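You operate a simulated robot arm through the tools that you are given. There is no shell and no other tool. Be economical: measure what you need, move in short steps, check, and stop when the job is done.

You run a simulated two-armed robot. Do the job below in one go: nothing can be reset, and whatever is moved stays where it is left.

TASK
Fetch the nuts carton and set it on the top of the wiring bench. Take the pink-grip pad and leave it on the top of the press table. Put the orange brush in the inside of the blue bin. Fetch the orange-grip pad and set it in the blue drain tray. Take the black spring valve and leave it on the top of the tyre bench. Fetch the black roller and set it on the silver cover plate. Open the door of the switch box. The order is free. Set down upright: nuts carton, pink-grip pad, orange-grip pad, black spring valve.

Only the result counts: the job must be done as asked and must still hold three seconds after the hand-in. Knocking over, shifting, dropping, spilling or breaking anything else fails it. A push-on lid holds only when it is set on centred and level and pressed home; a screw cap is set on level and turned clockwise until tight.

THE ROBOT
Two 7-joint arms with two-finger parallel grippers on one trunk, on a base that drives. Base frame: it is fixed to the floor where the robot stands at the start and does not move with it; the origin is under the middle of the robot, x ahead of it, y to its left, z up. Lengths are in m, angles in degrees, forces in N, time in s.
The left shoulder is at the start at [0.07, 0.13, 1.187], the right one opposite. With the tool pointing down near the work surface each hand reaches from about 0.1 to 0.5 m from the robot's upright axis, wherever it stands, measured 20 degrees to its own side. Places, roughly: black roller (10x5x13 cm) [-1.4, -3.2, 0.9]; black spring valve (5x5x7 cm) [-1.1, -0.9, 0.9]; blue drain tray [0.5, 3.75, 1]; door of the switch box [0.6, -3.2, 1.3]; inside of the blue bin (18x28 cm) [-2.3, 2.04, 0.86]; nuts carton [0.5, 0, 1]; orange brush (7x5x19 cm) [-1.3, 0.1, 0.9]; orange-grip pad (7x6x10 cm) [-1.3, -0.4, 0.9]; pink-grip pad (7x6x10 cm) [0.5, 1.1, 0.9]; silver cover plate (20x15x1 cm) [-1.2, -3.6, 0.9]; top of the press table [0.7, 2.3, 0.8]; top of the tyre bench [-4.6, -3.4, 0.8]; top of the wiring bench [0.5, -2.9, 0.9]. Payload 1.57 kg a hand.
The tool frame of a hand sits at the grasp point between the pads (the TCP): z along the fingers, y along the line on which they close. The tips reach 0.03 m beyond it. The gripper opens to 0.08 m. The fingers are 0.017 m wide and 0.012 m thick; the gripper's body (0.04 by 0.082 m) begins 0.08 m behind the TCP.
Orientation is that of the tool frame in the base frame, as [roll, pitch, yaw] about the fixed x, y, z axes, in that order (R = Rz(yaw) Ry(pitch) Rx(roll)). With the fingers straight down and closing along the base's y, the tool's x points along the base's -x, its y along +y and its z along -z.

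THE INTERFACE
- The arms move only by the tool move_arm. It takes "left_commands", "right_commands" or both (then of equal length, played together; a hand with none holds still); each is a list of rows, each a list of 3 entries, a list of its own where there are three numbers: the shift along the tool's x, y, z in m, then the turn, a rotation vector about the tool's x, y, z in rad, then the finger opening in m, from 0 to 0.08. In form: [[[x, y, z], [wx, wy, wz], hand], ...]. A call has 1 to 10 rows; each row shifts and turns the commanded pose from where the row before left it, along the tool's axes as they then stand. A row lasts 0.2 s, in which the tool goes at most 0.05 m and 8.6 degrees; a call with a longer step from one row to the next is refused whole, and so is a gripper value outside its range. Where a pose cannot be reached the arm comes as near as it can. A force on the tool above 40 N (or 10 N above the force at the start of the call, whichever is more), or a blocked arm, ends the call early, and 0.2 s more pass. The fingers move at their own pace (about 0.108 m/s each) and stop on an object; they squeeze with about 42 N. The grip force told is the motor's: it shows also when the fingers shut on nothing. Time passes only in rows, and 0.2 s behind the last, so rows that do not move let the fingers close. It gives the time, the measured TCP pose, the force on the tool (base axes), the opening and the grip force at its end, in the units of the frame above (readings bear some noise), with the torque about the TCP (base axes, N m) and any sound that the robot's microphone picked up.
- Cameras (640 x 400 px; columns grow to the right, rows downward): "scene" is now at [0.1299, -0.0248, 1.4049]; the picture's right is [-0.27, -0.96, 0.00], its down [-0.65, 0.19, -0.73] and it looks along [0.71, -0.20, -0.68] (base axes); focal length 265 px, centre (320, 200). "left" rides on the left gripper at [0.072, 0.007, -0.122] in its tool frame; the picture's right is [-0.09, 1.00, 0.00], its down [-0.84, -0.08, -0.54] and it looks along [-0.54, -0.05, 0.84] (tool axes); focal length 238 px, centre (320, 200). "right" rides on the right gripper at [0.072, -0.007, -0.122] in its tool frame; the picture's right is [0.09, 1.00, 0.00], its down [-0.84, 0.08, -0.54] and it looks along [-0.54, 0.05, 0.84] (tool axes); focal length 238 px, centre (320, 200). There is no depth. A picture from a camera that has moved, and an enlarged one, comes with that camera's place and axes in the base frame and with its lens.
- camera(camera): a new picture of that camera. The clock stands still meanwhile.
- move_column(by): slides the trunk up (or, below 0, down) by that many m; the arms and the scene camera ride with it, the base frame stays. It gives what a move gives, with no picture.
- steer(legs): drives the robot by 1 to 6 legs, each [ahead, left, turn to the left] in m, m and degrees, along the robot's own axes; the way and the turn of a leg run together, so that a leg with both is an arc; at most 1.5 m and 180 degrees a leg. The arms and the cameras ride along, it lands a little off, and it stops where it bumps. It gives what a move gives.
- head_to(pan, tilt): turns the head with the scene camera to pan (to the left, within 86 degrees either way) and tilt (down, from -29 to 69), counted from straight ahead of the robot. It gives what a move gives.
- close_up(camera, box): a new picture of the part [left, top, right, bottom] of that camera's present view, enlarged. The clock stands still meanwhile.
- job_done(): hands the job in; it is judged then, once.

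Go step by step. Nothing tells you exact positions but the pictures and the camera data: compare them with the known pose of the tool, close in by small moves and look again before you grip or let go. The budget is 196 turns and 172 pictures, counting those below and the enlarged ones. Unless the task says otherwise, let go and move clear before handing in.

The tools are called after "Call:" as a command line: name --argument value ..., lists and objects as JSON in quotes. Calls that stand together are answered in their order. move_arm: Moves the arms, as the interface text tells. Its arguments: {"type":"object","properties":{"left_commands":{"type":"array","items":{"type":"array"}},"right_commands":{"type":"array","items":{"type":"array"}}},"required":[]} The other tools are called the same way: move_column (by) slides the trunk up or down; steer (legs) drives the base; head_to (pan, tilt) turns the head that bears the scene camera; camera (camera) takes a picture; close_up (camera, box) takes an enlarged picture of a part of a camera's view; job_done () hands the job in.

At the start:

```text
clock: 0.0
left_tcp_pos: [0.3276, 0.0266, 1.1625]
left_ee_rot: [-180.0, 0.0, -179.9]
left_force: [-0.7, -0.8, -0.5]
left_wrist_torque: [0.0, -0.01, 0.01]
left_grip_width: 0.08
left_gripper_force: 0.0
right_tcp_pos: [0.2859, -0.2474, 1.1144]
right_ee_rot: [-179.9, 0.0, 180.0]
right_force: [-0.2, 0.4, -0.4]
right_wrist_torque: [0.0, 0.02, -0.05]
right_grip_width: 0.0803
right_gripper_force: 0.1
trunk travel left (down, up): [-0.825, 0.115]
robot x, y, heading: [0.0001, -0.0042, -0.1]
head pan, tilt: [-15.9, 42.8]
```

scene: 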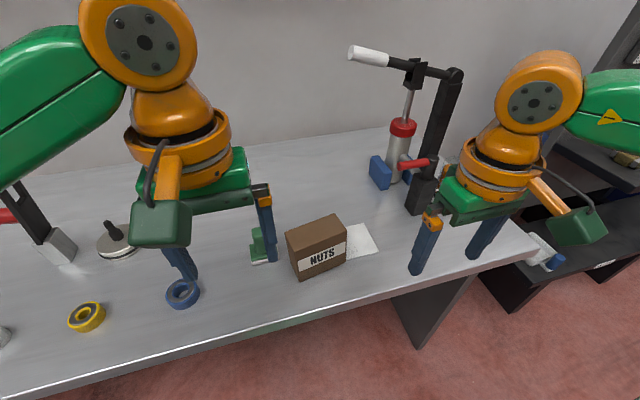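
right: 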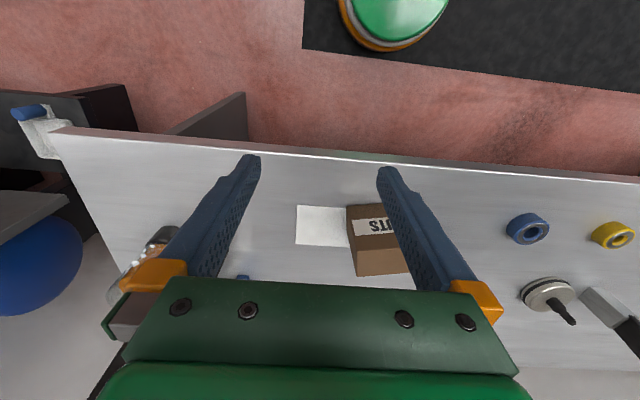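
left: 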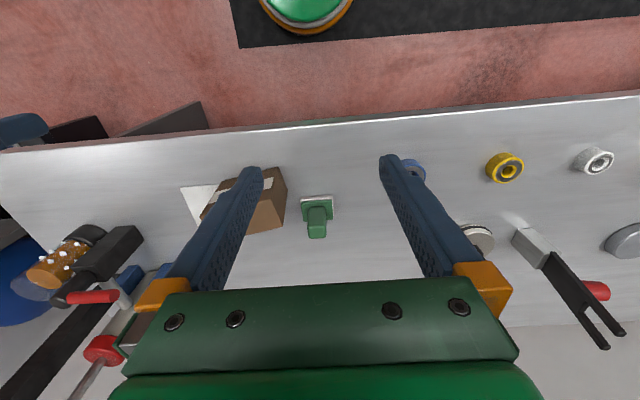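

I see the nuts carton ahead of the robot on the bench, at about (0.48, -0.12). I'll take a closer look to measure it.

Call:
close_up --camera "scene" --box '[240, 190, 400, 290]'

Call:
close_up --camera "right" --box '[270, 170, 430, 290]'

```text
4.00 times, centred on (320, 240) of scene
camera zoom: at [0.1299, -0.0248, 1.4049], right [-0.27, -0.96, 0.0], down [-0.65, 0.19, -0.73], along [0.71, -0.2, -0.68], focal length 1061 px, centre (320, 40)
```

zoom: 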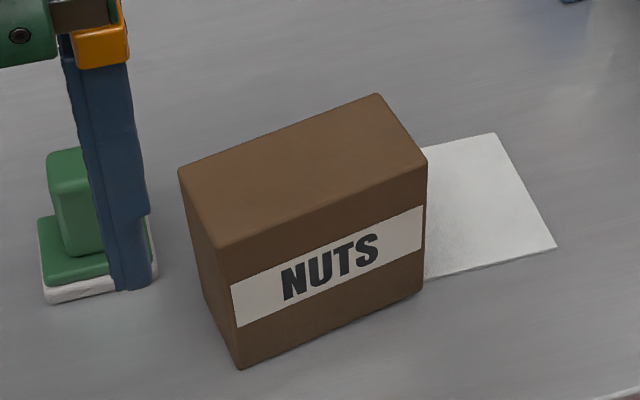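

```text
3.33 times, centred on (350, 230) of right
camera zoom: at [0.2168, -0.2528, 1.2375], right [-0.09, 1.0, 0.0], down [0.84, 0.08, 0.54], along [0.54, 0.05, -0.84], focal length 794 px, centre (220, 100)
```

zoom: 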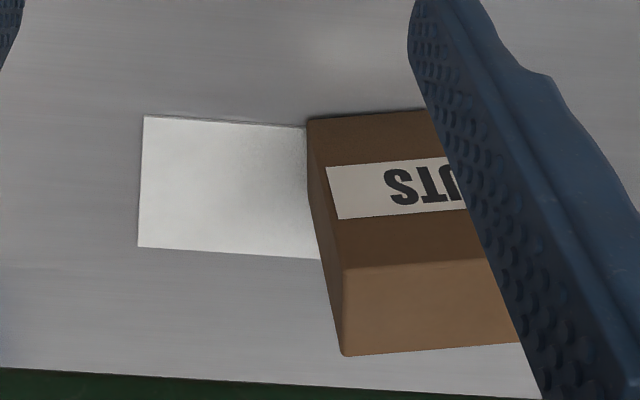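

The bench top is at about z 0.87. The carton is about 5.3 x 12 x 11.5 cm, centred at (0.478, -0.114), top at 0.985, and turned about 10 degrees. I'll turn the right hand so it closes across the thin side, and move the left hand aside.

Call:
move_arm --right_commands '[[[0, 0, 0], [0, 0, 0.13875], 0.08], [[0, 0, 0], [0, 0, 0.13875], 0.08], [[0, 0, 0], [0, 0, 0.13875], 0.08], [[0, 0, 0], [0, 0, 0.13875], 0.08], [[0, 0, 0], [0, 0, 0.13875], 0.08], [[0, 0, 0], [0, 0, 0.13875], 0.08], [[0, 0, 0], [0, 0, 0.13875], 0.08], [[0, 0, 0], [0, 0, 0.13875], 0.08], [[0, 0, 0], [0, 0, 0.13875], 0.08], [[0, 0, 0], [0, 0, 0.13875], 0.08]]' --left_commands '[[[0, 0.015, 0], [0, 0, 0], 0.08], [[0, 0.015, 0], [0, 0, 0], 0.08], [[0, 0.015, 0], [0, 0, 0], 0.08], [[0, 0.015, 0], [0, 0, 0], 0.08], [[0, 0.015, 0], [0, 0, 0], 0.08], [[0, 0.015, 0], [0, 0, 0], 0.08], [[0, 0.015, 0], [0, 0, 0], 0.08], [[0, 0.015, 0], [0, 0, 0], 0.08], [[0, 0.015, 0], [0, 0, 0], 0.08], [[0, 0.015, 0], [0, 0, 0], 0.08]]'

```text
clock: 2.2
left_tcp_pos: [0.3265, 0.1772, 1.1608]
left_ee_rot: [-179.9, -0.1, -179.9]
left_force: [-0.5, 0.1, -0.1]
left_wrist_torque: [0.02, 0.01, -0.04]
left_grip_width: 0.08
left_gripper_force: 0.0
right_tcp_pos: [0.2873, -0.2466, 1.115]
right_ee_rot: [180.0, 0.0, 100.4]
right_force: [-0.2, 0.0, 0.4]
right_wrist_torque: [0.01, 0.0, 0.03]
right_grip_width: 0.0801
right_gripper_force: 0.0
trunk travel left (down, up): [-0.825, 0.115]
robot x, y, heading: [0.0005, -0.0011, -0.0]
head pan, tilt: [-15.9, 42.8]
```

The hand is turned as wanted, so I'll move it over the carton and look.

Call:
move_arm --right_commands '[[[0.016, 0.0353, 0], [0, 0, 0], 0.08], [[0.016, 0.0353, 0], [0, 0, 0], 0.08], [[0.016, 0.0353, 0], [0, 0, 0], 0.08], [[0.016, 0.0353, 0], [0, 0, 0], 0.08], [[0.016, 0.0353, 0], [0, 0, 0], 0.08], [[0.016, 0.0353, 0], [0, 0, 0], 0.08]]'

Call:
camera --camera "right"

Call:
camera --camera "scene"

```text
clock: 3.6
left_tcp_pos: [0.327, 0.1755, 1.161]
left_ee_rot: [179.9, 0.0, -179.9]
left_force: [-0.4, 0.1, -0.5]
left_wrist_torque: [0.01, -0.04, 0.01]
left_grip_width: 0.08
left_gripper_force: 0.1
right_tcp_pos: [0.4084, -0.1655, 1.0972]
right_ee_rot: [-180.0, 0.0, 100.4]
right_force: [0.0, -0.8, -0.9]
right_wrist_torque: [0.0, -0.02, 0.0]
right_grip_width: 0.0801
right_gripper_force: 0.1
right hand out of reach, approached as far as the arm can: row 4, 5, 6
trunk travel left (down, up): [-0.825, 0.115]
robot x, y, heading: [0.0011, 0.0007, -0.0]
head pan, tilt: [-15.9, 42.8]
```

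```text
166 pictures are left
camera right: at [0.3902, -0.0952, 1.2202], right [0.96, 0.27, 0.0], down [0.23, -0.81, 0.54], along [0.15, -0.52, -0.84], focal length 238 px, centre (320, 200)
```

right: 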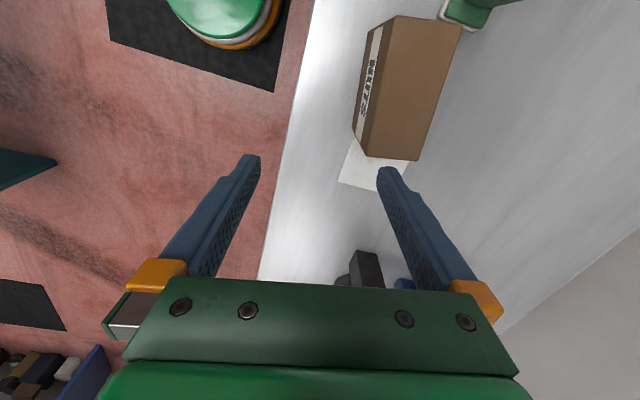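

```text
165 pictures are left
camera scene: at [0.1293, -0.0246, 1.405], right [-0.27, -0.96, 0.0], down [-0.65, 0.19, -0.73], along [0.71, -0.2, -0.68], focal length 265 px, centre (320, 200)
```

scene: 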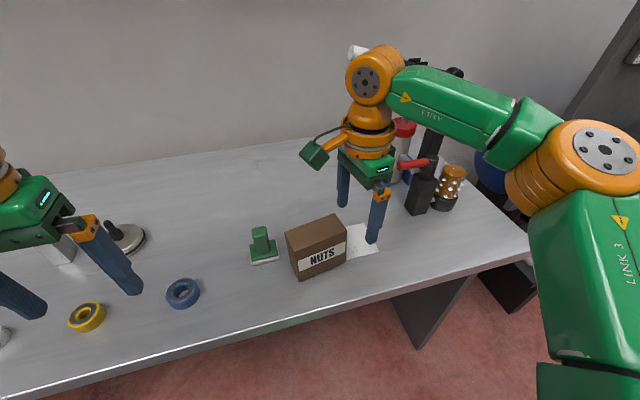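

The carton is just out of reach from here, so I'll draw the hand back a little and drive 9 cm nearer.

Call:
move_arm --right_commands '[[[0.01, -0.03, -0.01], [0, 0, 0], 0.08], [[0.01, -0.03, -0.01], [0, 0, 0], 0.08], [[0.01, -0.03, 0], [0, 0, 0], 0.08]]'

Call:
steer --legs '[[0.09, 0, 0]]'

```text
clock: 4.4
left_tcp_pos: [0.3257, 0.1752, 1.1622]
left_ee_rot: [-179.9, -0.1, -179.9]
left_force: [-0.5, -0.4, 1.3]
left_wrist_torque: [0.01, 0.01, -0.01]
left_grip_width: 0.0801
left_gripper_force: 0.1
right_tcp_pos: [0.312, -0.1526, 1.1177]
right_ee_rot: [-180.0, 0.0, 100.4]
right_force: [-0.3, 0.0, -0.9]
right_wrist_torque: [-0.01, -0.01, -0.02]
right_grip_width: 0.08
right_gripper_force: 0.1
trunk travel left (down, up): [-0.825, 0.115]
robot x, y, heading: [0.0024, -0.0007, -0.2]
head pan, tilt: [-15.9, 42.8]
```

```text
clock: 5.5
left_tcp_pos: [0.4125, 0.1765, 1.1625]
left_ee_rot: [-179.9, 0.2, -179.9]
left_force: [-0.4, -0.4, -0.1]
left_wrist_torque: [0.03, -0.02, 0.04]
left_grip_width: 0.0802
left_gripper_force: 0.2
right_tcp_pos: [0.3979, -0.1528, 1.1181]
right_ee_rot: [179.7, 0.1, 100.4]
right_force: [-0.1, 0.3, 0.5]
right_wrist_torque: [0.02, -0.02, -0.02]
right_grip_width: 0.0799
right_gripper_force: 0.1
trunk travel left (down, up): [-0.825, 0.115]
robot x, y, heading: [0.0905, -0.0003, -0.1]
head pan, tilt: [-15.9, 42.8]
```

Now I'll move over the carton and check the alignment.

Call:
move_arm --right_commands '[[[0.012, 0.0288, 0], [0, 0, 0], 0.08], [[0.012, 0.0288, 0], [0, 0, 0], 0.08], [[0.0, 0.0287, 0.02], [0, 0, 0], 0.08]]'

Call:
camera --camera "right"

Call:
camera --camera "scene"

```text
clock: 6.3
left_tcp_pos: [0.4177, 0.176, 1.1617]
left_ee_rot: [180.0, -0.1, -179.9]
left_force: [0.1, -0.3, -0.4]
left_wrist_torque: [0.0, 0.02, -0.01]
left_grip_width: 0.0801
left_gripper_force: 0.0
right_tcp_pos: [0.4683, -0.1313, 1.0945]
right_ee_rot: [179.9, -0.2, 100.5]
right_force: [-0.3, 0.0, -0.3]
right_wrist_torque: [-0.01, 0.05, -0.01]
right_grip_width: 0.0801
right_gripper_force: 0.1
right hand out of reach, approached as far as the arm can: row 2, 3
trunk travel left (down, up): [-0.825, 0.115]
robot x, y, heading: [0.0888, -0.001, -0.1]
head pan, tilt: [-15.9, 42.8]
```

```text
164 pictures are left
camera right: at [0.4491, -0.0609, 1.2169], right [0.96, 0.27, 0.0], down [0.23, -0.81, 0.54], along [0.15, -0.52, -0.84], focal length 238 px, centre (320, 200)
```

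right: 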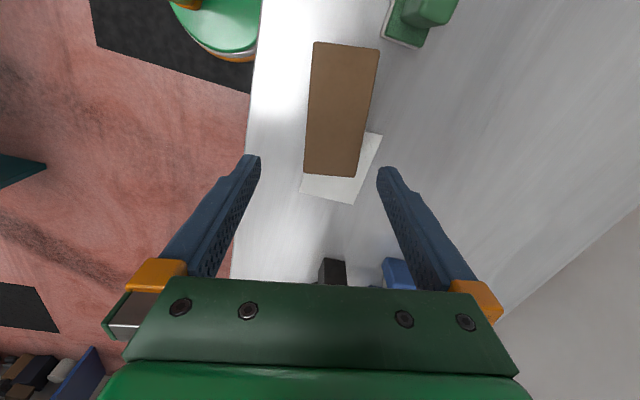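

```text
163 pictures are left
camera scene: at [0.2212, -0.0261, 1.4048], right [-0.27, -0.96, 0.0], down [-0.65, 0.19, -0.73], along [0.7, -0.2, -0.68], focal length 265 px, centre (320, 200)
```

scene: 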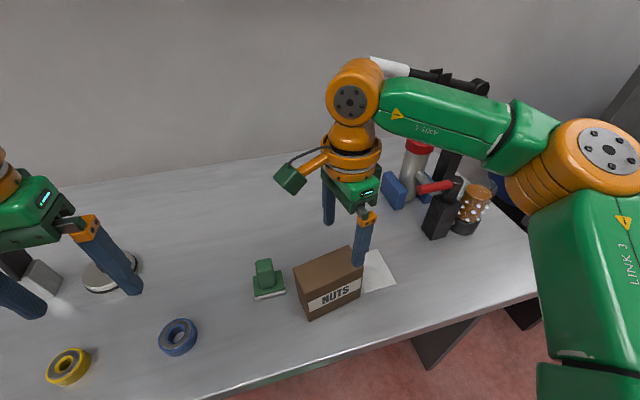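

The carton is centred at about (0.481, -0.110). The reach is short because the wrist is high, so I'll raise the trunk, then move over the carton and go down.

Call:
move_column --by 0.11

Call:
move_arm --right_commands '[[[0.0, 0, 0.035], [0, 0, 0], 0.08], [[0.009, 0.008, 0.035], [0, 0, 0], 0.08], [[0.009, 0.008, 0.035], [0, 0, 0], 0.08], [[0, 0, 0], [0, 0, 0], 0.08]]'

Call:
camera --camera "right"

```text
clock: 7.7
left_tcp_pos: [0.4167, 0.1762, 1.2713]
left_ee_rot: [179.9, 0.0, -179.9]
left_force: [0.2, -0.2, -0.2]
left_wrist_torque: [0.02, -0.03, 0.01]
left_grip_width: 0.0799
left_gripper_force: 0.0
right_tcp_pos: [0.4666, -0.1301, 1.204]
right_ee_rot: [179.9, 0.0, 100.5]
right_force: [0.6, -0.2, -0.7]
right_wrist_torque: [-0.03, 0.04, 0.03]
right_grip_width: 0.0798
right_gripper_force: 0.1
trunk travel left (down, up): [-0.935, 0.005]
robot x, y, heading: [0.0939, -0.0014, 0.2]
head pan, tilt: [-15.9, 42.8]
```

```text
clock: 8.7
left_tcp_pos: [0.4167, 0.1776, 1.2716]
left_ee_rot: [-180.0, 0.1, -179.9]
left_force: [-0.2, -0.1, 0.5]
left_wrist_torque: [0.01, 0.0, -0.01]
left_grip_width: 0.0799
left_gripper_force: 0.1
right_tcp_pos: [0.4629, -0.1285, 1.1044]
right_ee_rot: [179.7, -0.2, 100.6]
right_force: [1.0, -0.1, -0.2]
right_wrist_torque: [0.02, 0.03, 0.02]
right_grip_width: 0.0798
right_gripper_force: 0.1
right hand out of reach, approached as far as the arm can: row 2, 3
trunk travel left (down, up): [-0.935, 0.005]
robot x, y, heading: [0.0923, 0.0003, 0.0]
head pan, tilt: [-15.9, 42.8]
```

```text
162 pictures are left
camera right: at [0.4441, -0.0596, 1.2284], right [0.96, 0.27, 0.0], down [0.23, -0.81, 0.54], along [0.15, -0.52, -0.84], focal length 238 px, centre (320, 200)
```

right: 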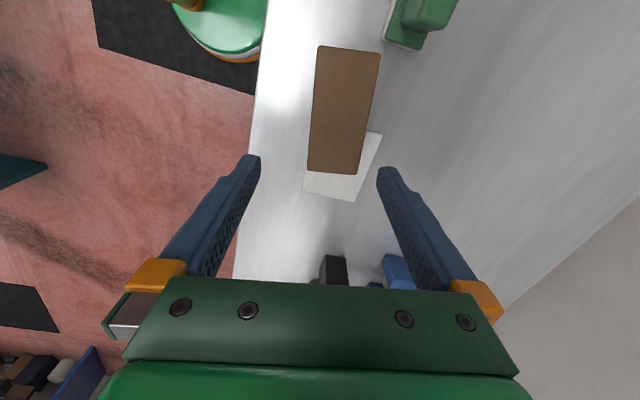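

The arm is stopping on a wrist limit, not on distance. I'll look down to see how much room the base has in front of the bench.

Call:
head_to --pan 0 --tilt 69

Call:
camera --camera "scene"

```text
clock: 9.6
left_tcp_pos: [0.4175, 0.1761, 1.2713]
left_ee_rot: [180.0, 0.0, -179.9]
left_force: [-0.7, -0.8, 0.2]
left_wrist_torque: [0.0, 0.0, 0.0]
left_grip_width: 0.0798
left_gripper_force: 0.0
right_tcp_pos: [0.462, -0.1287, 1.1048]
right_ee_rot: [179.7, -0.2, 100.5]
right_force: [0.0, -0.4, -0.2]
right_wrist_torque: [-0.01, -0.03, 0.0]
right_grip_width: 0.08
right_gripper_force: 0.1
trunk travel left (down, up): [-0.935, 0.005]
robot x, y, heading: [0.0909, -0.0017, 0.1]
head pan, tilt: [0.0, 68.8]
```

```text
161 pictures are left
camera scene: at [0.1959, -0.0018, 1.483], right [0.0, -1.0, 0.0], down [-0.93, 0.0, -0.36], along [0.36, 0.0, -0.93], focal length 265 px, centre (320, 200)
```

scene: 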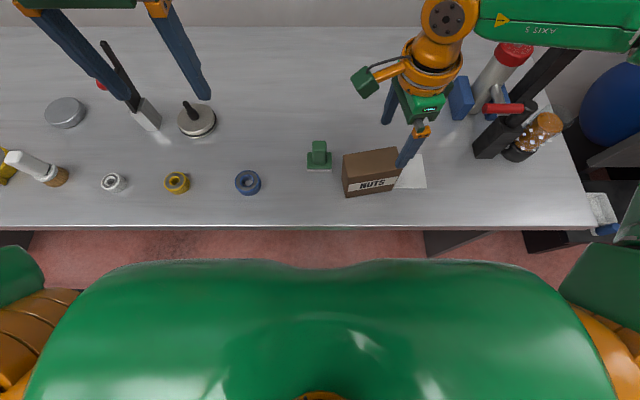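

There's little room ahead, but this wrist angle reaches better when the target is further out to the side. I'll shift the base 12 cm to the left.

Call:
steer --legs '[[0, 0.12, 0]]'

```text
clock: 10.9
left_tcp_pos: [0.4164, 0.2877, 1.2715]
left_ee_rot: [179.7, -0.1, -179.9]
left_force: [0.5, -0.6, 0.5]
left_wrist_torque: [0.03, 0.04, 0.01]
left_grip_width: 0.0802
left_gripper_force: 0.1
right_tcp_pos: [0.4624, -0.0162, 1.1053]
right_ee_rot: [179.7, -0.5, 100.5]
right_force: [0.0, -1.0, -0.1]
right_wrist_torque: [0.03, -0.01, 0.02]
right_grip_width: 0.0802
right_gripper_force: 0.0
trunk travel left (down, up): [-0.935, 0.005]
robot x, y, heading: [0.0885, 0.1162, -0.2]
head pan, tilt: [0.0, 68.8]
```

Call:
move_arm --right_commands '[[[-0.032, 0.0005, 0], [0, 0, 0], 0.08], [[-0.032, 0.0005, 0], [0, 0, 0], 0.08], [[-0.0317, 0.0004, 0], [0, 0, 0], 0.08], [[0, 0, 0], [0, 0, 0], 0.08]]'

Call:
camera --camera "right"

```text
clock: 11.9
left_tcp_pos: [0.4171, 0.2964, 1.2711]
left_ee_rot: [-179.9, 0.0, -179.9]
left_force: [-0.6, -0.1, 0.8]
left_wrist_torque: [0.0, 0.02, 0.0]
left_grip_width: 0.08
left_gripper_force: 0.1
right_tcp_pos: [0.4831, -0.1046, 1.1042]
right_ee_rot: [179.8, -0.1, 100.6]
right_force: [-0.6, 0.0, 0.5]
right_wrist_torque: [-0.01, 0.02, 0.02]
right_grip_width: 0.0798
right_gripper_force: 0.1
trunk travel left (down, up): [-0.935, 0.005]
robot x, y, heading: [0.0901, 0.1183, 0.0]
head pan, tilt: [0.0, 68.8]
```

```text
160 pictures are left
camera right: at [0.4642, -0.0343, 1.2282], right [0.96, 0.27, 0.0], down [0.23, -0.81, 0.54], along [0.15, -0.52, -0.84], focal length 238 px, centre (320, 200)
```

right: 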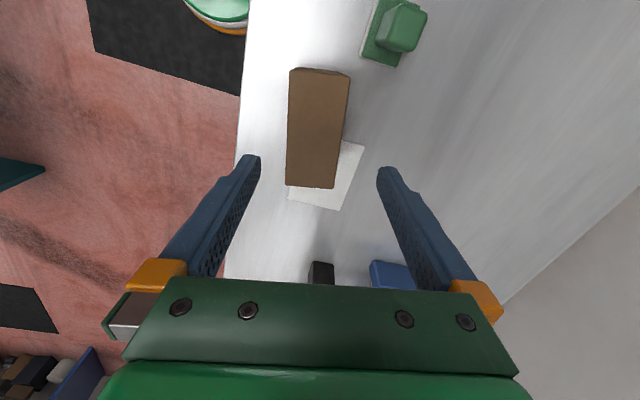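

The hand now sits over the carton. I'll go down to z 0.95 and grip.

Call:
move_arm --right_commands '[[[0, -0.001, 0.039], [0, 0, 0], 0.08], [[0, 0, 0.039], [0, 0, 0], 0.08], [[0, 0, 0.039], [0, 0, 0], 0.08], [[0, 0, 0.037], [0, 0, 0], 0.08], [[0, 0, 0], [0, 0, 0], 0.08]]'

Call:
camera --camera "right"

Call:
close_up --camera "scene" --box '[300, 80, 620, 280]'

```text
clock: 13.1
left_tcp_pos: [0.4182, 0.2947, 1.2716]
left_ee_rot: [-180.0, 0.0, -179.8]
left_force: [-0.7, 0.1, 0.1]
left_wrist_torque: [-0.02, 0.0, 0.02]
left_grip_width: 0.0799
left_gripper_force: 0.1
right_tcp_pos: [0.4554, -0.119, 0.9854]
right_ee_rot: [179.8, -0.2, 100.4]
right_force: [0.0, 0.6, -0.2]
right_wrist_torque: [-0.03, 0.02, 0.0]
right_grip_width: 0.08
right_gripper_force: 0.0
right hand out of reach, approached as far as the arm can: row 3, 4
trunk travel left (down, up): [-0.935, 0.005]
robot x, y, heading: [0.0884, 0.1201, -0.1]
head pan, tilt: [0.0, 68.8]
```

```text
159 pictures are left
camera right: at [0.4364, -0.0483, 1.1087], right [0.96, 0.27, 0.0], down [0.23, -0.81, 0.54], along [0.15, -0.52, -0.84], focal length 238 px, centre (320, 200)
```

right: 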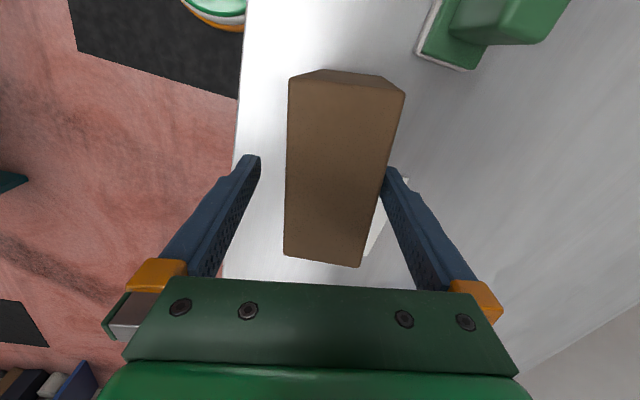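

```text
2.00 times, centred on (460, 180) of scene
camera zoom: at [0.1963, 0.1162, 1.4829], right [0.0, -1.0, 0.0], down [-0.93, 0.0, -0.36], along [0.36, 0.0, -0.93], focal length 531 px, centre (40, 240)
```

zoom: 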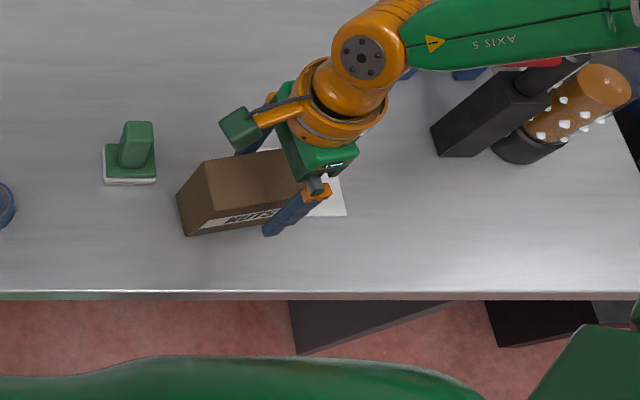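

The arm drifted near the limit as it went down. I'll go straight back up, re-centre, and use the trunk to lower the hand instead.

Call:
move_arm --right_commands '[[[0, 0, -0.03], [0, 0, 0], 0.08], [[0, 0, -0.03], [0, 0, 0], 0.08], [[0.003, 0.009, -0.03], [0, 0, 0], 0.08], [[0.003, 0.009, -0.03], [0, 0, 0], 0.08], [[0.003, 0.0107, 0], [0, 0, 0], 0.08], [[0, 0, 0], [0, 0, 0], 0.08]]'

Call:
camera --camera "right"

```text
clock: 14.5
left_tcp_pos: [0.4166, 0.2948, 1.2713]
left_ee_rot: [179.9, 0.0, -179.8]
left_force: [-0.1, 0.1, 0.1]
left_wrist_torque: [-0.01, -0.01, 0.02]
left_grip_width: 0.0798
left_gripper_force: 0.1
right_tcp_pos: [0.48, -0.105, 1.1058]
right_ee_rot: [179.9, -0.3, 100.5]
right_force: [0.5, -0.3, 0.2]
right_wrist_torque: [-0.01, 0.01, -0.01]
right_grip_width: 0.0801
right_gripper_force: 0.1
trunk travel left (down, up): [-0.935, 0.005]
robot x, y, heading: [0.0932, 0.1163, 0.1]
head pan, tilt: [0.0, 68.8]
```

```text
157 pictures are left
camera right: at [0.463, -0.0351, 1.2293], right [0.96, 0.27, 0.0], down [0.23, -0.81, 0.54], along [0.15, -0.52, -0.84], focal length 238 px, centre (320, 200)
```

right: 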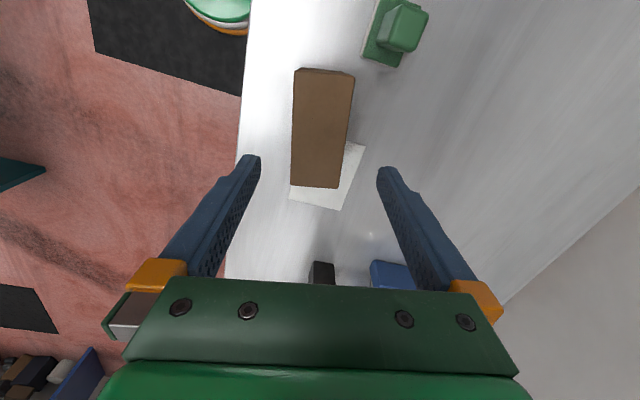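

The carton is unmoved and centred between the fingers. I'll lower the hand with the trunk.

Call:
move_column --by -0.154

Call:
camera --camera "right"

```text
clock: 16.2
left_tcp_pos: [0.4174, 0.2937, 1.1176]
left_ee_rot: [179.9, 0.0, -179.9]
left_force: [0.6, 0.6, -0.3]
left_wrist_torque: [0.0, -0.02, 0.0]
left_grip_width: 0.0798
left_gripper_force: 0.1
right_tcp_pos: [0.4823, -0.1042, 0.9513]
right_ee_rot: [179.9, -0.2, 100.4]
right_force: [1.2, 0.0, 0.4]
right_wrist_torque: [0.0, 0.0, -0.02]
right_grip_width: 0.0801
right_gripper_force: 0.1
trunk travel left (down, up): [-0.781, 0.159]
robot x, y, heading: [0.0927, 0.1188, 0.2]
head pan, tilt: [0.0, 68.8]
```

```text
156 pictures are left
camera right: at [0.4625, -0.035, 1.0752], right [0.96, 0.27, 0.0], down [0.23, -0.81, 0.54], along [0.15, -0.52, -0.84], focal length 238 px, centre (320, 200)
```

right: 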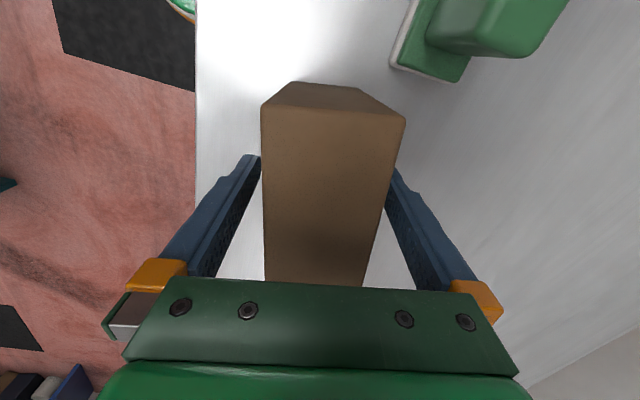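

The fingers straddle the carton, so I'll close them and then lift with the trunk.

Call:
move_arm --right_commands '[[[0, 0, 0], [0, 0, 0], 0.03], [[0, 0, 0], [0, 0, 0], 0.03], [[0, 0, 0], [0, 0, 0], 0.03], [[0, 0, 0], [0, 0, 0], 0.03]]'

Call:
move_column --by 0.15

Call:
camera --camera "right"

```text
clock: 17.2
left_tcp_pos: [0.4159, 0.2941, 1.1169]
left_ee_rot: [-180.0, 0.0, -179.8]
left_force: [-0.1, -0.2, 0.3]
left_wrist_torque: [0.0, -0.01, 0.0]
left_grip_width: 0.0797
left_gripper_force: 0.1
right_tcp_pos: [0.4818, -0.1059, 0.9525]
right_ee_rot: [179.8, -0.2, 100.5]
right_force: [-0.7, -0.2, 1.7]
right_wrist_torque: [-0.16, 0.05, 0.01]
right_grip_width: 0.0577
right_gripper_force: 42.0
trunk travel left (down, up): [-0.781, 0.159]
robot x, y, heading: [0.0888, 0.1151, -0.2]
head pan, tilt: [0.0, 68.8]
```

```text
clock: 19.0
left_tcp_pos: [0.418, 0.2937, 1.2662]
left_ee_rot: [-179.9, -0.1, -179.8]
left_force: [0.2, 0.9, -0.1]
left_wrist_torque: [-0.03, 0.0, 0.02]
left_grip_width: 0.08
left_gripper_force: 0.0
right_tcp_pos: [0.4817, -0.105, 1.101]
right_ee_rot: [179.8, -0.2, 100.5]
right_force: [-0.8, 0.0, -2.9]
right_wrist_torque: [0.02, 0.0, -0.03]
right_grip_width: 0.0576
right_gripper_force: 41.7
trunk travel left (down, up): [-0.931, 0.009]
robot x, y, heading: [0.0933, 0.1191, 0.0]
head pan, tilt: [0.0, 68.8]
```

```text
155 pictures are left
camera right: at [0.4632, -0.0354, 1.2249], right [0.96, 0.27, 0.0], down [0.23, -0.81, 0.54], along [0.15, -0.52, -0.84], focal length 238 px, centre (320, 200)
```

right: 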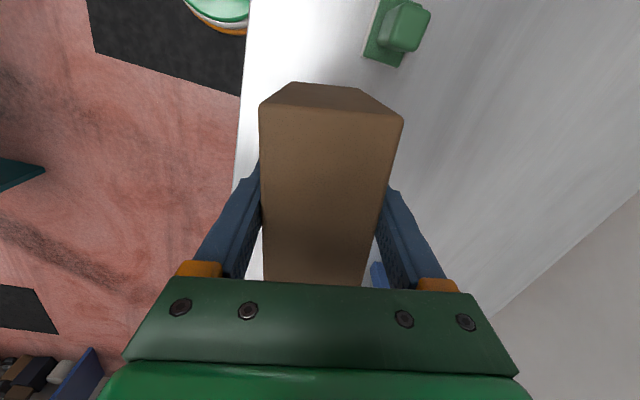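

The carton is held and lifted. I'll pull the arms in, back away from the bench, and look to the right toward the wiring bench.

Call:
move_arm --right_commands '[[[0, -0.04, 0], [0, 0, 0], 0.03], [[0, -0.04, 0], [0, 0, 0], 0.03], [[0, -0.04, 0], [0, 0, 0], 0.03], [[0, 0, 0], [0, 0, 0], 0.03]]' --left_commands '[[[0.04, 0, 0], [0, 0, 0], 0.08], [[0.04, 0, 0], [0, 0, 0], 0.08], [[0.04, 0, 0], [0, 0, 0], 0.08], [[0, 0, 0], [0, 0, 0], 0.08]]'

Call:
steer --legs '[[-0.35, 0, 0]]'

Call:
head_to --pan -80 --tilt 25

Call:
camera --camera "scene"

```text
clock: 20.0
left_tcp_pos: [0.2975, 0.294, 1.2675]
left_ee_rot: [-179.9, -0.1, -179.9]
left_force: [-0.3, -0.3, -0.6]
left_wrist_torque: [0.01, 0.05, -0.02]
left_grip_width: 0.0802
left_gripper_force: 0.3
right_tcp_pos: [0.3635, -0.1277, 1.1011]
right_ee_rot: [179.8, -0.2, 100.6]
right_force: [-0.1, 0.2, -3.2]
right_wrist_torque: [0.02, 0.04, 0.0]
right_grip_width: 0.0579
right_gripper_force: 41.3
trunk travel left (down, up): [-0.931, 0.009]
robot x, y, heading: [0.088, 0.1165, 0.1]
head pan, tilt: [0.0, 68.8]
```

```text
clock: 22.2
left_tcp_pos: [-0.0451, 0.2946, 1.268]
left_ee_rot: [-180.0, -0.2, -179.8]
left_force: [0.5, -0.1, 0.0]
left_wrist_torque: [0.0, 0.0, 0.02]
left_grip_width: 0.0803
left_gripper_force: 0.1
right_tcp_pos: [0.0205, -0.1281, 1.0998]
right_ee_rot: [179.8, -0.2, 100.6]
right_force: [0.4, -0.1, -3.2]
right_wrist_torque: [0.02, 0.03, 0.0]
right_grip_width: 0.058
right_gripper_force: 42.0
trunk travel left (down, up): [-0.931, 0.009]
robot x, y, heading: [-0.256, 0.1175, -0.1]
head pan, tilt: [0.0, 68.8]
```

```text
clock: 23.8
left_tcp_pos: [-0.049, 0.295, 1.2677]
left_ee_rot: [180.0, 0.0, -179.7]
left_force: [0.9, 0.2, 0.2]
left_wrist_torque: [-0.01, 0.01, -0.01]
left_grip_width: 0.0801
left_gripper_force: 0.0
right_tcp_pos: [0.0184, -0.1276, 1.1011]
right_ee_rot: [179.8, -0.2, 100.6]
right_force: [0.2, 0.4, -3.2]
right_wrist_torque: [0.03, 0.02, -0.01]
right_grip_width: 0.058
right_gripper_force: 42.1
trunk travel left (down, up): [-0.931, 0.009]
robot x, y, heading: [-0.2595, 0.1173, -0.1]
head pan, tilt: [-80.0, 25.0]
```

```text
154 pictures are left
camera scene: at [-0.1895, 0.0246, 1.5383], right [-0.98, -0.18, 0.0], down [-0.07, 0.42, -0.91], along [0.16, -0.89, -0.42], focal length 265 px, centre (320, 200)
```

scene: 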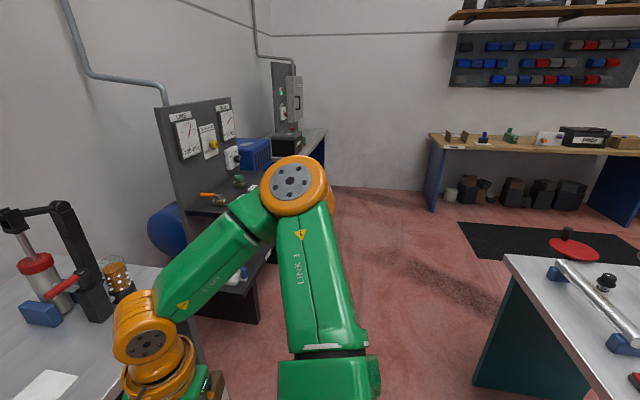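

The far bench with the switch box is the wiring bench, and the aisle to it is clear. I'll drive sideways to it and look ahead.

Call:
steer --legs '[[0, -1.25, 0], [0, -1.15, 0]]'

Call:
head_to --pan -35 --tilt 25

Call:
camera --camera "scene"

```text
clock: 35.6
left_tcp_pos: [-0.0313, -2.1096, 1.2667]
left_ee_rot: [-179.9, 0.0, -179.0]
left_force: [0.0, 0.0, 0.5]
left_wrist_torque: [0.03, 0.0, -0.01]
left_grip_width: 0.0798
left_gripper_force: 0.0
right_tcp_pos: [0.0409, -2.5298, 1.101]
right_ee_rot: [179.7, -0.2, 101.4]
right_force: [-0.3, 0.7, -2.3]
right_wrist_torque: [0.04, 0.0, 0.02]
right_grip_width: 0.0577
right_gripper_force: 42.2
trunk travel left (down, up): [-0.931, 0.009]
robot x, y, heading: [-0.231, -2.2921, 0.9]
head pan, tilt: [-80.0, 25.0]
```

```text
clock: 36.7
left_tcp_pos: [-0.0315, -2.1093, 1.2684]
left_ee_rot: [180.0, -0.1, -179.0]
left_force: [-0.1, 0.2, 0.0]
left_wrist_torque: [0.0, -0.03, 0.02]
left_grip_width: 0.0804
left_gripper_force: 0.1
right_tcp_pos: [0.0405, -2.531, 1.1013]
right_ee_rot: [179.8, -0.2, 101.4]
right_force: [-0.4, 0.1, -2.8]
right_wrist_torque: [0.01, -0.01, -0.03]
right_grip_width: 0.0578
right_gripper_force: 41.7
trunk travel left (down, up): [-0.931, 0.009]
robot x, y, heading: [-0.2389, -2.2914, 1.0]
head pan, tilt: [-35.0, 25.0]
```

```text
153 pictures are left
camera scene: at [-0.1102, -2.3432, 1.5383], right [-0.56, -0.83, 0.0], down [-0.35, 0.24, -0.91], along [0.75, -0.51, -0.42], focal length 265 px, centre (320, 200)
```

scene: 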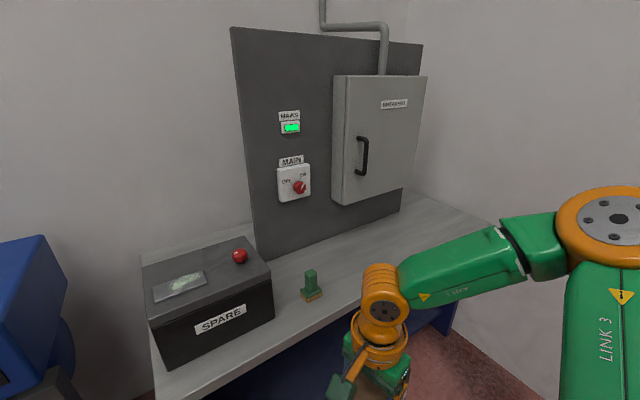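

The wiring bench shows a SPARE box on the left, a small green stamp, and the switch box with its handle on the left side of the door. I'll place the carton at about (0.46, -2.85), so I drive sideways, then forward.

Call:
close_up --camera "scene" --box '[230, 60, 450, 240]'

Call:
steer --legs '[[0, -0.33, -1], [0.31, 0, 0]]'

Call:
head_to --pan -20 --tilt 50

Call:
camera --camera "scene"

```text
2.22 times, centred on (340, 150) of scene
camera zoom: at [-0.1102, -2.3432, 1.5383], right [-0.56, -0.83, 0.0], down [-0.35, 0.24, -0.91], along [0.75, -0.51, -0.42], focal length 590 px, centre (276, 311)
```

zoom: 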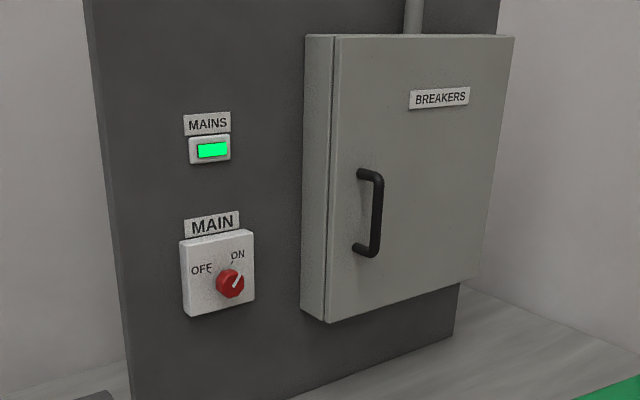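

```text
clock: 40.5
left_tcp_pos: [0.2778, -2.4451, 1.2689]
left_ee_rot: [-179.9, 0.1, -180.0]
left_force: [0.1, 0.7, -0.1]
left_wrist_torque: [0.02, -0.06, 0.02]
left_grip_width: 0.0801
left_gripper_force: 0.1
right_tcp_pos: [0.3436, -2.8677, 1.1006]
right_ee_rot: [179.7, -0.2, 100.3]
right_force: [-0.5, 0.9, -3.3]
right_wrist_torque: [0.02, 0.0, 0.03]
right_grip_width: 0.0577
right_gripper_force: 41.7
trunk travel left (down, up): [-0.931, 0.009]
robot x, y, heading: [0.0746, -2.6199, -0.1]
head pan, tilt: [-35.0, 25.0]
```

```text
clock: 41.4
left_tcp_pos: [0.2831, -2.4453, 1.2675]
left_ee_rot: [180.0, -0.1, -180.0]
left_force: [-0.9, -0.3, -0.5]
left_wrist_torque: [0.04, 0.0, 0.01]
left_grip_width: 0.0801
left_gripper_force: 0.1
right_tcp_pos: [0.3485, -2.8673, 1.1]
right_ee_rot: [179.8, -0.2, 100.4]
right_force: [0.2, -0.4, -2.5]
right_wrist_torque: [0.01, 0.01, 0.01]
right_grip_width: 0.0577
right_gripper_force: 42.7
trunk travel left (down, up): [-0.931, 0.009]
robot x, y, heading: [0.0742, -2.6176, 0.1]
head pan, tilt: [-20.0, 50.0]
```

```text
151 pictures are left
camera scene: at [0.1971, -2.65, 1.5008], right [-0.34, -0.94, 0.0], down [-0.72, 0.26, -0.64], along [0.6, -0.22, -0.77], focal length 265 px, centre (320, 200)
```

scene: 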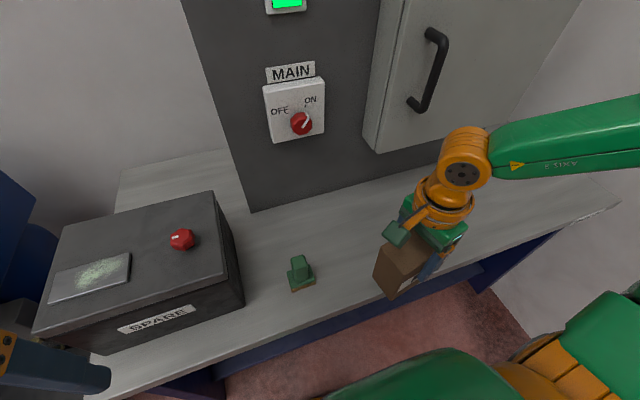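

The carton hangs just before the free stretch of the bench. I'll push it forward over the bench and look again.

Call:
move_arm --right_commands '[[[0, 0.04, 0], [0, 0, 0], 0.03], [[0, 0.04, 0], [0, 0, 0], 0.03], [[-0.01, 0.035, 0], [0, 0, 0], 0.03], [[0, 0, 0], [0, 0, 0], 0.03]]'

Call:
camera --camera "scene"

Call:
camera --camera "right"

```text
clock: 42.4
left_tcp_pos: [0.282, -2.4459, 1.2682]
left_ee_rot: [179.9, 0.0, 179.9]
left_force: [-0.3, 0.4, -0.1]
left_wrist_torque: [0.01, -0.02, 0.02]
left_grip_width: 0.0801
left_gripper_force: 0.2
right_tcp_pos: [0.4611, -2.8572, 1.1015]
right_ee_rot: [179.8, -0.3, 100.4]
right_force: [0.0, -0.4, -4.2]
right_wrist_torque: [0.03, 0.0, -0.01]
right_grip_width: 0.0575
right_gripper_force: 41.7
trunk travel left (down, up): [-0.931, 0.009]
robot x, y, heading: [0.076, -2.6248, 0.1]
head pan, tilt: [-20.0, 50.0]
```

```text
150 pictures are left
camera scene: at [0.196, -2.6505, 1.5009], right [-0.34, -0.94, 0.0], down [-0.72, 0.26, -0.64], along [0.6, -0.22, -0.77], focal length 265 px, centre (320, 200)
```

scene: 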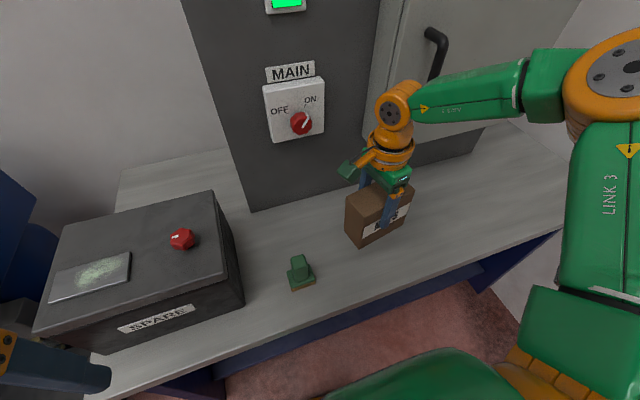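

```text
149 pictures are left
camera right: at [0.443, -2.788, 1.2255], right [0.96, 0.27, 0.0], down [0.23, -0.81, 0.54], along [0.15, -0.52, -0.84], focal length 238 px, centre (320, 200)
```

right: 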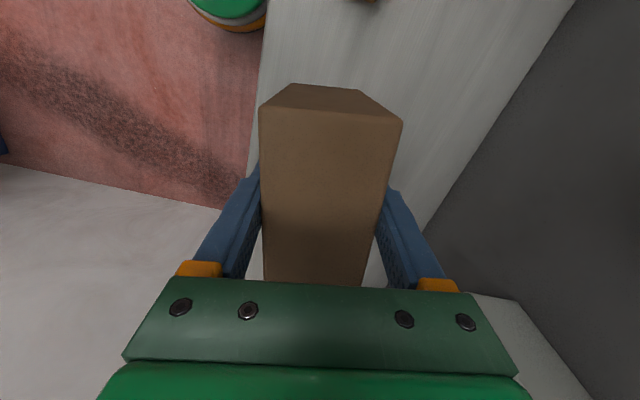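

Call:
move_column --by -0.135

Call:
close_up --camera "scene" --box '[280, 120, 480, 280]'

```text
clock: 44.1
left_tcp_pos: [0.2818, -2.4452, 1.1331]
left_ee_rot: [-180.0, 0.0, 179.9]
left_force: [-0.1, 0.8, -0.1]
left_wrist_torque: [0.01, 0.01, 0.02]
left_grip_width: 0.0798
left_gripper_force: 0.0
right_tcp_pos: [0.4619, -2.8573, 0.9672]
right_ee_rot: [179.7, -0.1, 100.5]
right_force: [0.1, 0.7, -2.9]
right_wrist_torque: [-0.02, 0.01, 0.0]
right_grip_width: 0.0577
right_gripper_force: 41.6
trunk travel left (down, up): [-0.796, 0.144]
robot x, y, heading: [0.0723, -2.6223, -0.2]
head pan, tilt: [-20.0, 50.0]
```

```text
2.50 times, centred on (380, 200) of scene
camera zoom: at [0.1967, -2.6499, 1.3658], right [-0.34, -0.94, 0.0], down [-0.72, 0.26, -0.64], along [0.6, -0.22, -0.77], focal length 663 px, centre (170, 200)
```

zoom: 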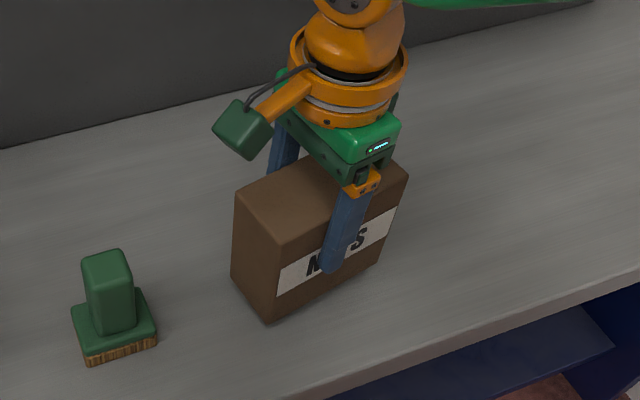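

Call:
move_arm --right_commands '[[[0, 0, 0.004], [0, 0, 0], 0.03], [[0, 0, 0.004], [0, 0, 0], 0.03], [[0, 0, 0.003], [0, 0, 0], 0.03], [[0, 0, 0], [0, 0, 0], 0.03]]'

```text
clock: 45.1
left_tcp_pos: [0.2814, -2.4462, 1.133]
left_ee_rot: [-180.0, -0.1, -180.0]
left_force: [-0.6, -1.0, -0.3]
left_wrist_torque: [0.0, -0.02, 0.0]
left_grip_width: 0.08
left_gripper_force: 0.2
right_tcp_pos: [0.4621, -2.857, 0.9555]
right_ee_rot: [179.8, -0.3, 100.4]
right_force: [0.4, -0.2, -2.9]
right_wrist_torque: [0.01, 0.0, -0.05]
right_grip_width: 0.0576
right_gripper_force: 41.8
trunk travel left (down, up): [-0.796, 0.144]
robot x, y, heading: [0.0729, -2.6194, 0.2]
head pan, tilt: [-20.0, 50.0]
```

Call:
move_arm --right_commands '[[[0, 0, 0.003], [0, 0, 0], 0.03], [[0, 0, 0.002], [0, 0, 0], 0.03], [[0, 0, 0], [0, 0, 0], 0.03]]'

Call:
close_up --camera "scene" --box '[280, 120, 480, 280]'

```text
clock: 45.9
left_tcp_pos: [0.2818, -2.4449, 1.1331]
left_ee_rot: [-180.0, 0.0, 180.0]
left_force: [0.1, 0.3, -0.3]
left_wrist_torque: [-0.05, -0.03, 0.0]
left_grip_width: 0.08
left_gripper_force: 0.0
right_tcp_pos: [0.4626, -2.8569, 0.9521]
right_ee_rot: [179.6, -0.2, 100.4]
right_force: [2.1, -2.2, 8.1]
right_wrist_torque: [0.25, 0.18, -0.01]
right_grip_width: 0.0578
right_gripper_force: 41.7
trunk travel left (down, up): [-0.796, 0.144]
robot x, y, heading: [0.0729, -2.6211, 0.2]
head pan, tilt: [-20.0, 50.0]
```

```text
2.50 times, centred on (380, 200) of scene
camera zoom: at [0.1956, -2.6496, 1.3661], right [-0.34, -0.94, 0.0], down [-0.72, 0.26, -0.64], along [0.6, -0.22, -0.77], focal length 663 px, centre (170, 200)
```

zoom: 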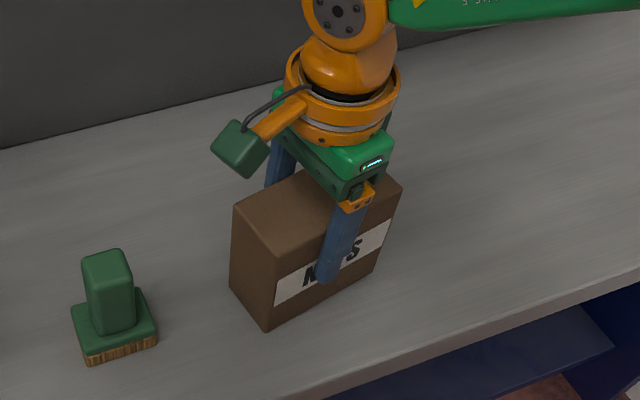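

The carton has touched down, shown by the force jump, so I'll open the fingers and raise the hand clear.

Call:
move_arm --right_commands '[[[0, 0, 0], [0, 0, 0], 0.07], [[0, 0, 0], [0, 0, 0], 0.08], [[0, 0, 0], [0, 0, 0], 0.08]]'

Call:
move_column --by 0.14

Call:
camera --camera "scene"

```text
clock: 46.7
left_tcp_pos: [0.2816, -2.446, 1.1339]
left_ee_rot: [179.9, -0.1, -179.9]
left_force: [-0.2, 0.2, 0.1]
left_wrist_torque: [0.02, 0.01, -0.01]
left_grip_width: 0.0798
left_gripper_force: 0.0
right_tcp_pos: [0.4614, -2.8574, 0.9513]
right_ee_rot: [179.8, -0.2, 100.4]
right_force: [0.0, 0.7, 0.5]
right_wrist_torque: [0.0, 0.0, 0.02]
right_grip_width: 0.08
right_gripper_force: 0.2
trunk travel left (down, up): [-0.796, 0.144]
robot x, y, heading: [0.0729, -2.6221, 0.1]
head pan, tilt: [-20.0, 50.0]
```

```text
clock: 48.3
left_tcp_pos: [0.2825, -2.444, 1.2727]
left_ee_rot: [-180.0, -0.1, -180.0]
left_force: [-0.5, -0.4, -0.4]
left_wrist_torque: [0.01, -0.01, -0.02]
left_grip_width: 0.0799
left_gripper_force: 0.0
right_tcp_pos: [0.4622, -2.8572, 1.0915]
right_ee_rot: [179.8, -0.2, 100.4]
right_force: [0.5, 1.3, 0.1]
right_wrist_torque: [-0.01, -0.02, -0.03]
right_grip_width: 0.0801
right_gripper_force: 0.1
trunk travel left (down, up): [-0.936, 0.004]
robot x, y, heading: [0.0751, -2.6212, -0.2]
head pan, tilt: [-20.0, 50.0]
```

```text
146 pictures are left
camera scene: at [0.1961, -2.6495, 1.5059], right [-0.34, -0.94, 0.0], down [-0.72, 0.26, -0.64], along [0.6, -0.22, -0.77], focal length 265 px, centre (320, 200)
```

scene: 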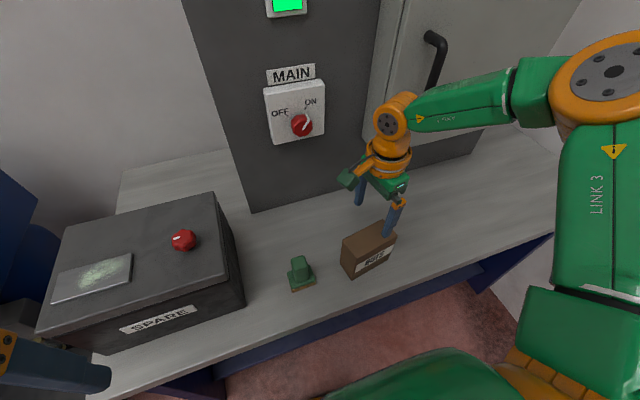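

The carton stands on the bench. Next is the door: I'll back off and turn the right hand back to its plain orientation, before pitching it forward to take the handle horizontally.

Call:
steer --legs '[[-0.3, 0, 0]]'

Call:
move_arm --right_commands '[[[0, 0, 0], [0, 0, -0.1388], 0.08], [[0, 0, 0], [0, 0, -0.1388], 0.08], [[0, 0, 0], [0, 0, -0.1388], 0.08], [[0, 0, 0], [0, 0, -0.1388], 0.08], [[0, 0, 0], [0, 0, -0.1388], 0.08], [[0, 0, 0], [0, 0, -0.1388], 0.08], [[0, 0, 0], [0, 0, -0.1388], 0.08], [[0, 0, 0], [0, 0, -0.1388], 0.08], [[0, 0, 0], [0, 0, -0.1388], 0.08], [[0, 0, 0], [0, 0, -0.1388], 0.08]]'

Call:
move_arm --right_commands '[[[0, 0, 0], [0, -0.14, 0], 0.08], [[0, 0, 0], [0, -0.14, 0], 0.08], [[0, 0, 0], [0, -0.14, 0], 0.08], [[0, 0, 0], [0, -0.14, 0], 0.08], [[0, 0, 0.01], [0, -0.14, 0], 0.08], [[0, 0, 0.01], [0, -0.14, 0], 0.08], [[0, 0, 0.01], [0, -0.14, 0], 0.08], [[0, 0, 0.01], [0, -0.14, 0], 0.08], [[0, 0, 0.01], [0, -0.14, 0], 0.08], [[0, 0, 0.01], [0, -0.14, 0], 0.08]]'

```text
clock: 50.4
left_tcp_pos: [-0.0151, -2.4447, 1.2729]
left_ee_rot: [-180.0, -0.2, 179.8]
left_force: [0.6, -0.3, 0.1]
left_wrist_torque: [-0.03, -0.01, -0.02]
left_grip_width: 0.0799
left_gripper_force: 0.0
right_tcp_pos: [0.1621, -2.8573, 1.0902]
right_ee_rot: [179.8, -0.2, 100.4]
right_force: [-0.4, 0.7, -0.2]
right_wrist_torque: [-0.03, 0.0, 0.02]
right_grip_width: 0.08
right_gripper_force: 0.1
trunk travel left (down, up): [-0.936, 0.004]
robot x, y, heading: [-0.2263, -2.6224, -0.3]
head pan, tilt: [-20.0, 50.0]
```

```text
clock: 52.6
left_tcp_pos: [-0.0185, -2.4456, 1.2729]
left_ee_rot: [-180.0, 0.1, 179.8]
left_force: [0.4, -0.1, 0.5]
left_wrist_torque: [0.02, 0.01, 0.02]
left_grip_width: 0.08
left_gripper_force: 0.1
right_tcp_pos: [0.1604, -2.8564, 1.0921]
right_ee_rot: [179.7, 0.2, 179.9]
right_force: [1.0, -0.9, 0.3]
right_wrist_torque: [0.04, 0.0, -0.05]
right_grip_width: 0.08
right_gripper_force: 0.0
trunk travel left (down, up): [-0.936, 0.004]
robot x, y, heading: [-0.2269, -2.6193, 0.0]
head pan, tilt: [-20.0, 50.0]
```

```text
clock: 54.8
left_tcp_pos: [-0.0179, -2.4449, 1.273]
left_ee_rot: [179.9, 0.0, 179.9]
left_force: [0.0, -0.8, 0.3]
left_wrist_torque: [-0.02, 0.02, 0.01]
left_grip_width: 0.08
left_gripper_force: 0.1
right_tcp_pos: [0.2009, -2.9233, 1.1486]
right_ee_rot: [-177.4, 74.4, 179.2]
right_force: [-0.9, -0.8, -0.3]
right_wrist_torque: [0.03, -0.02, -0.01]
right_grip_width: 0.0798
right_gripper_force: 0.0
right hand out of reach, approached as far as the arm can: row 7, 8, 9, 10
trunk travel left (down, up): [-0.936, 0.004]
robot x, y, heading: [-0.2265, -2.618, -0.3]
head pan, tilt: [-20.0, 50.0]
```

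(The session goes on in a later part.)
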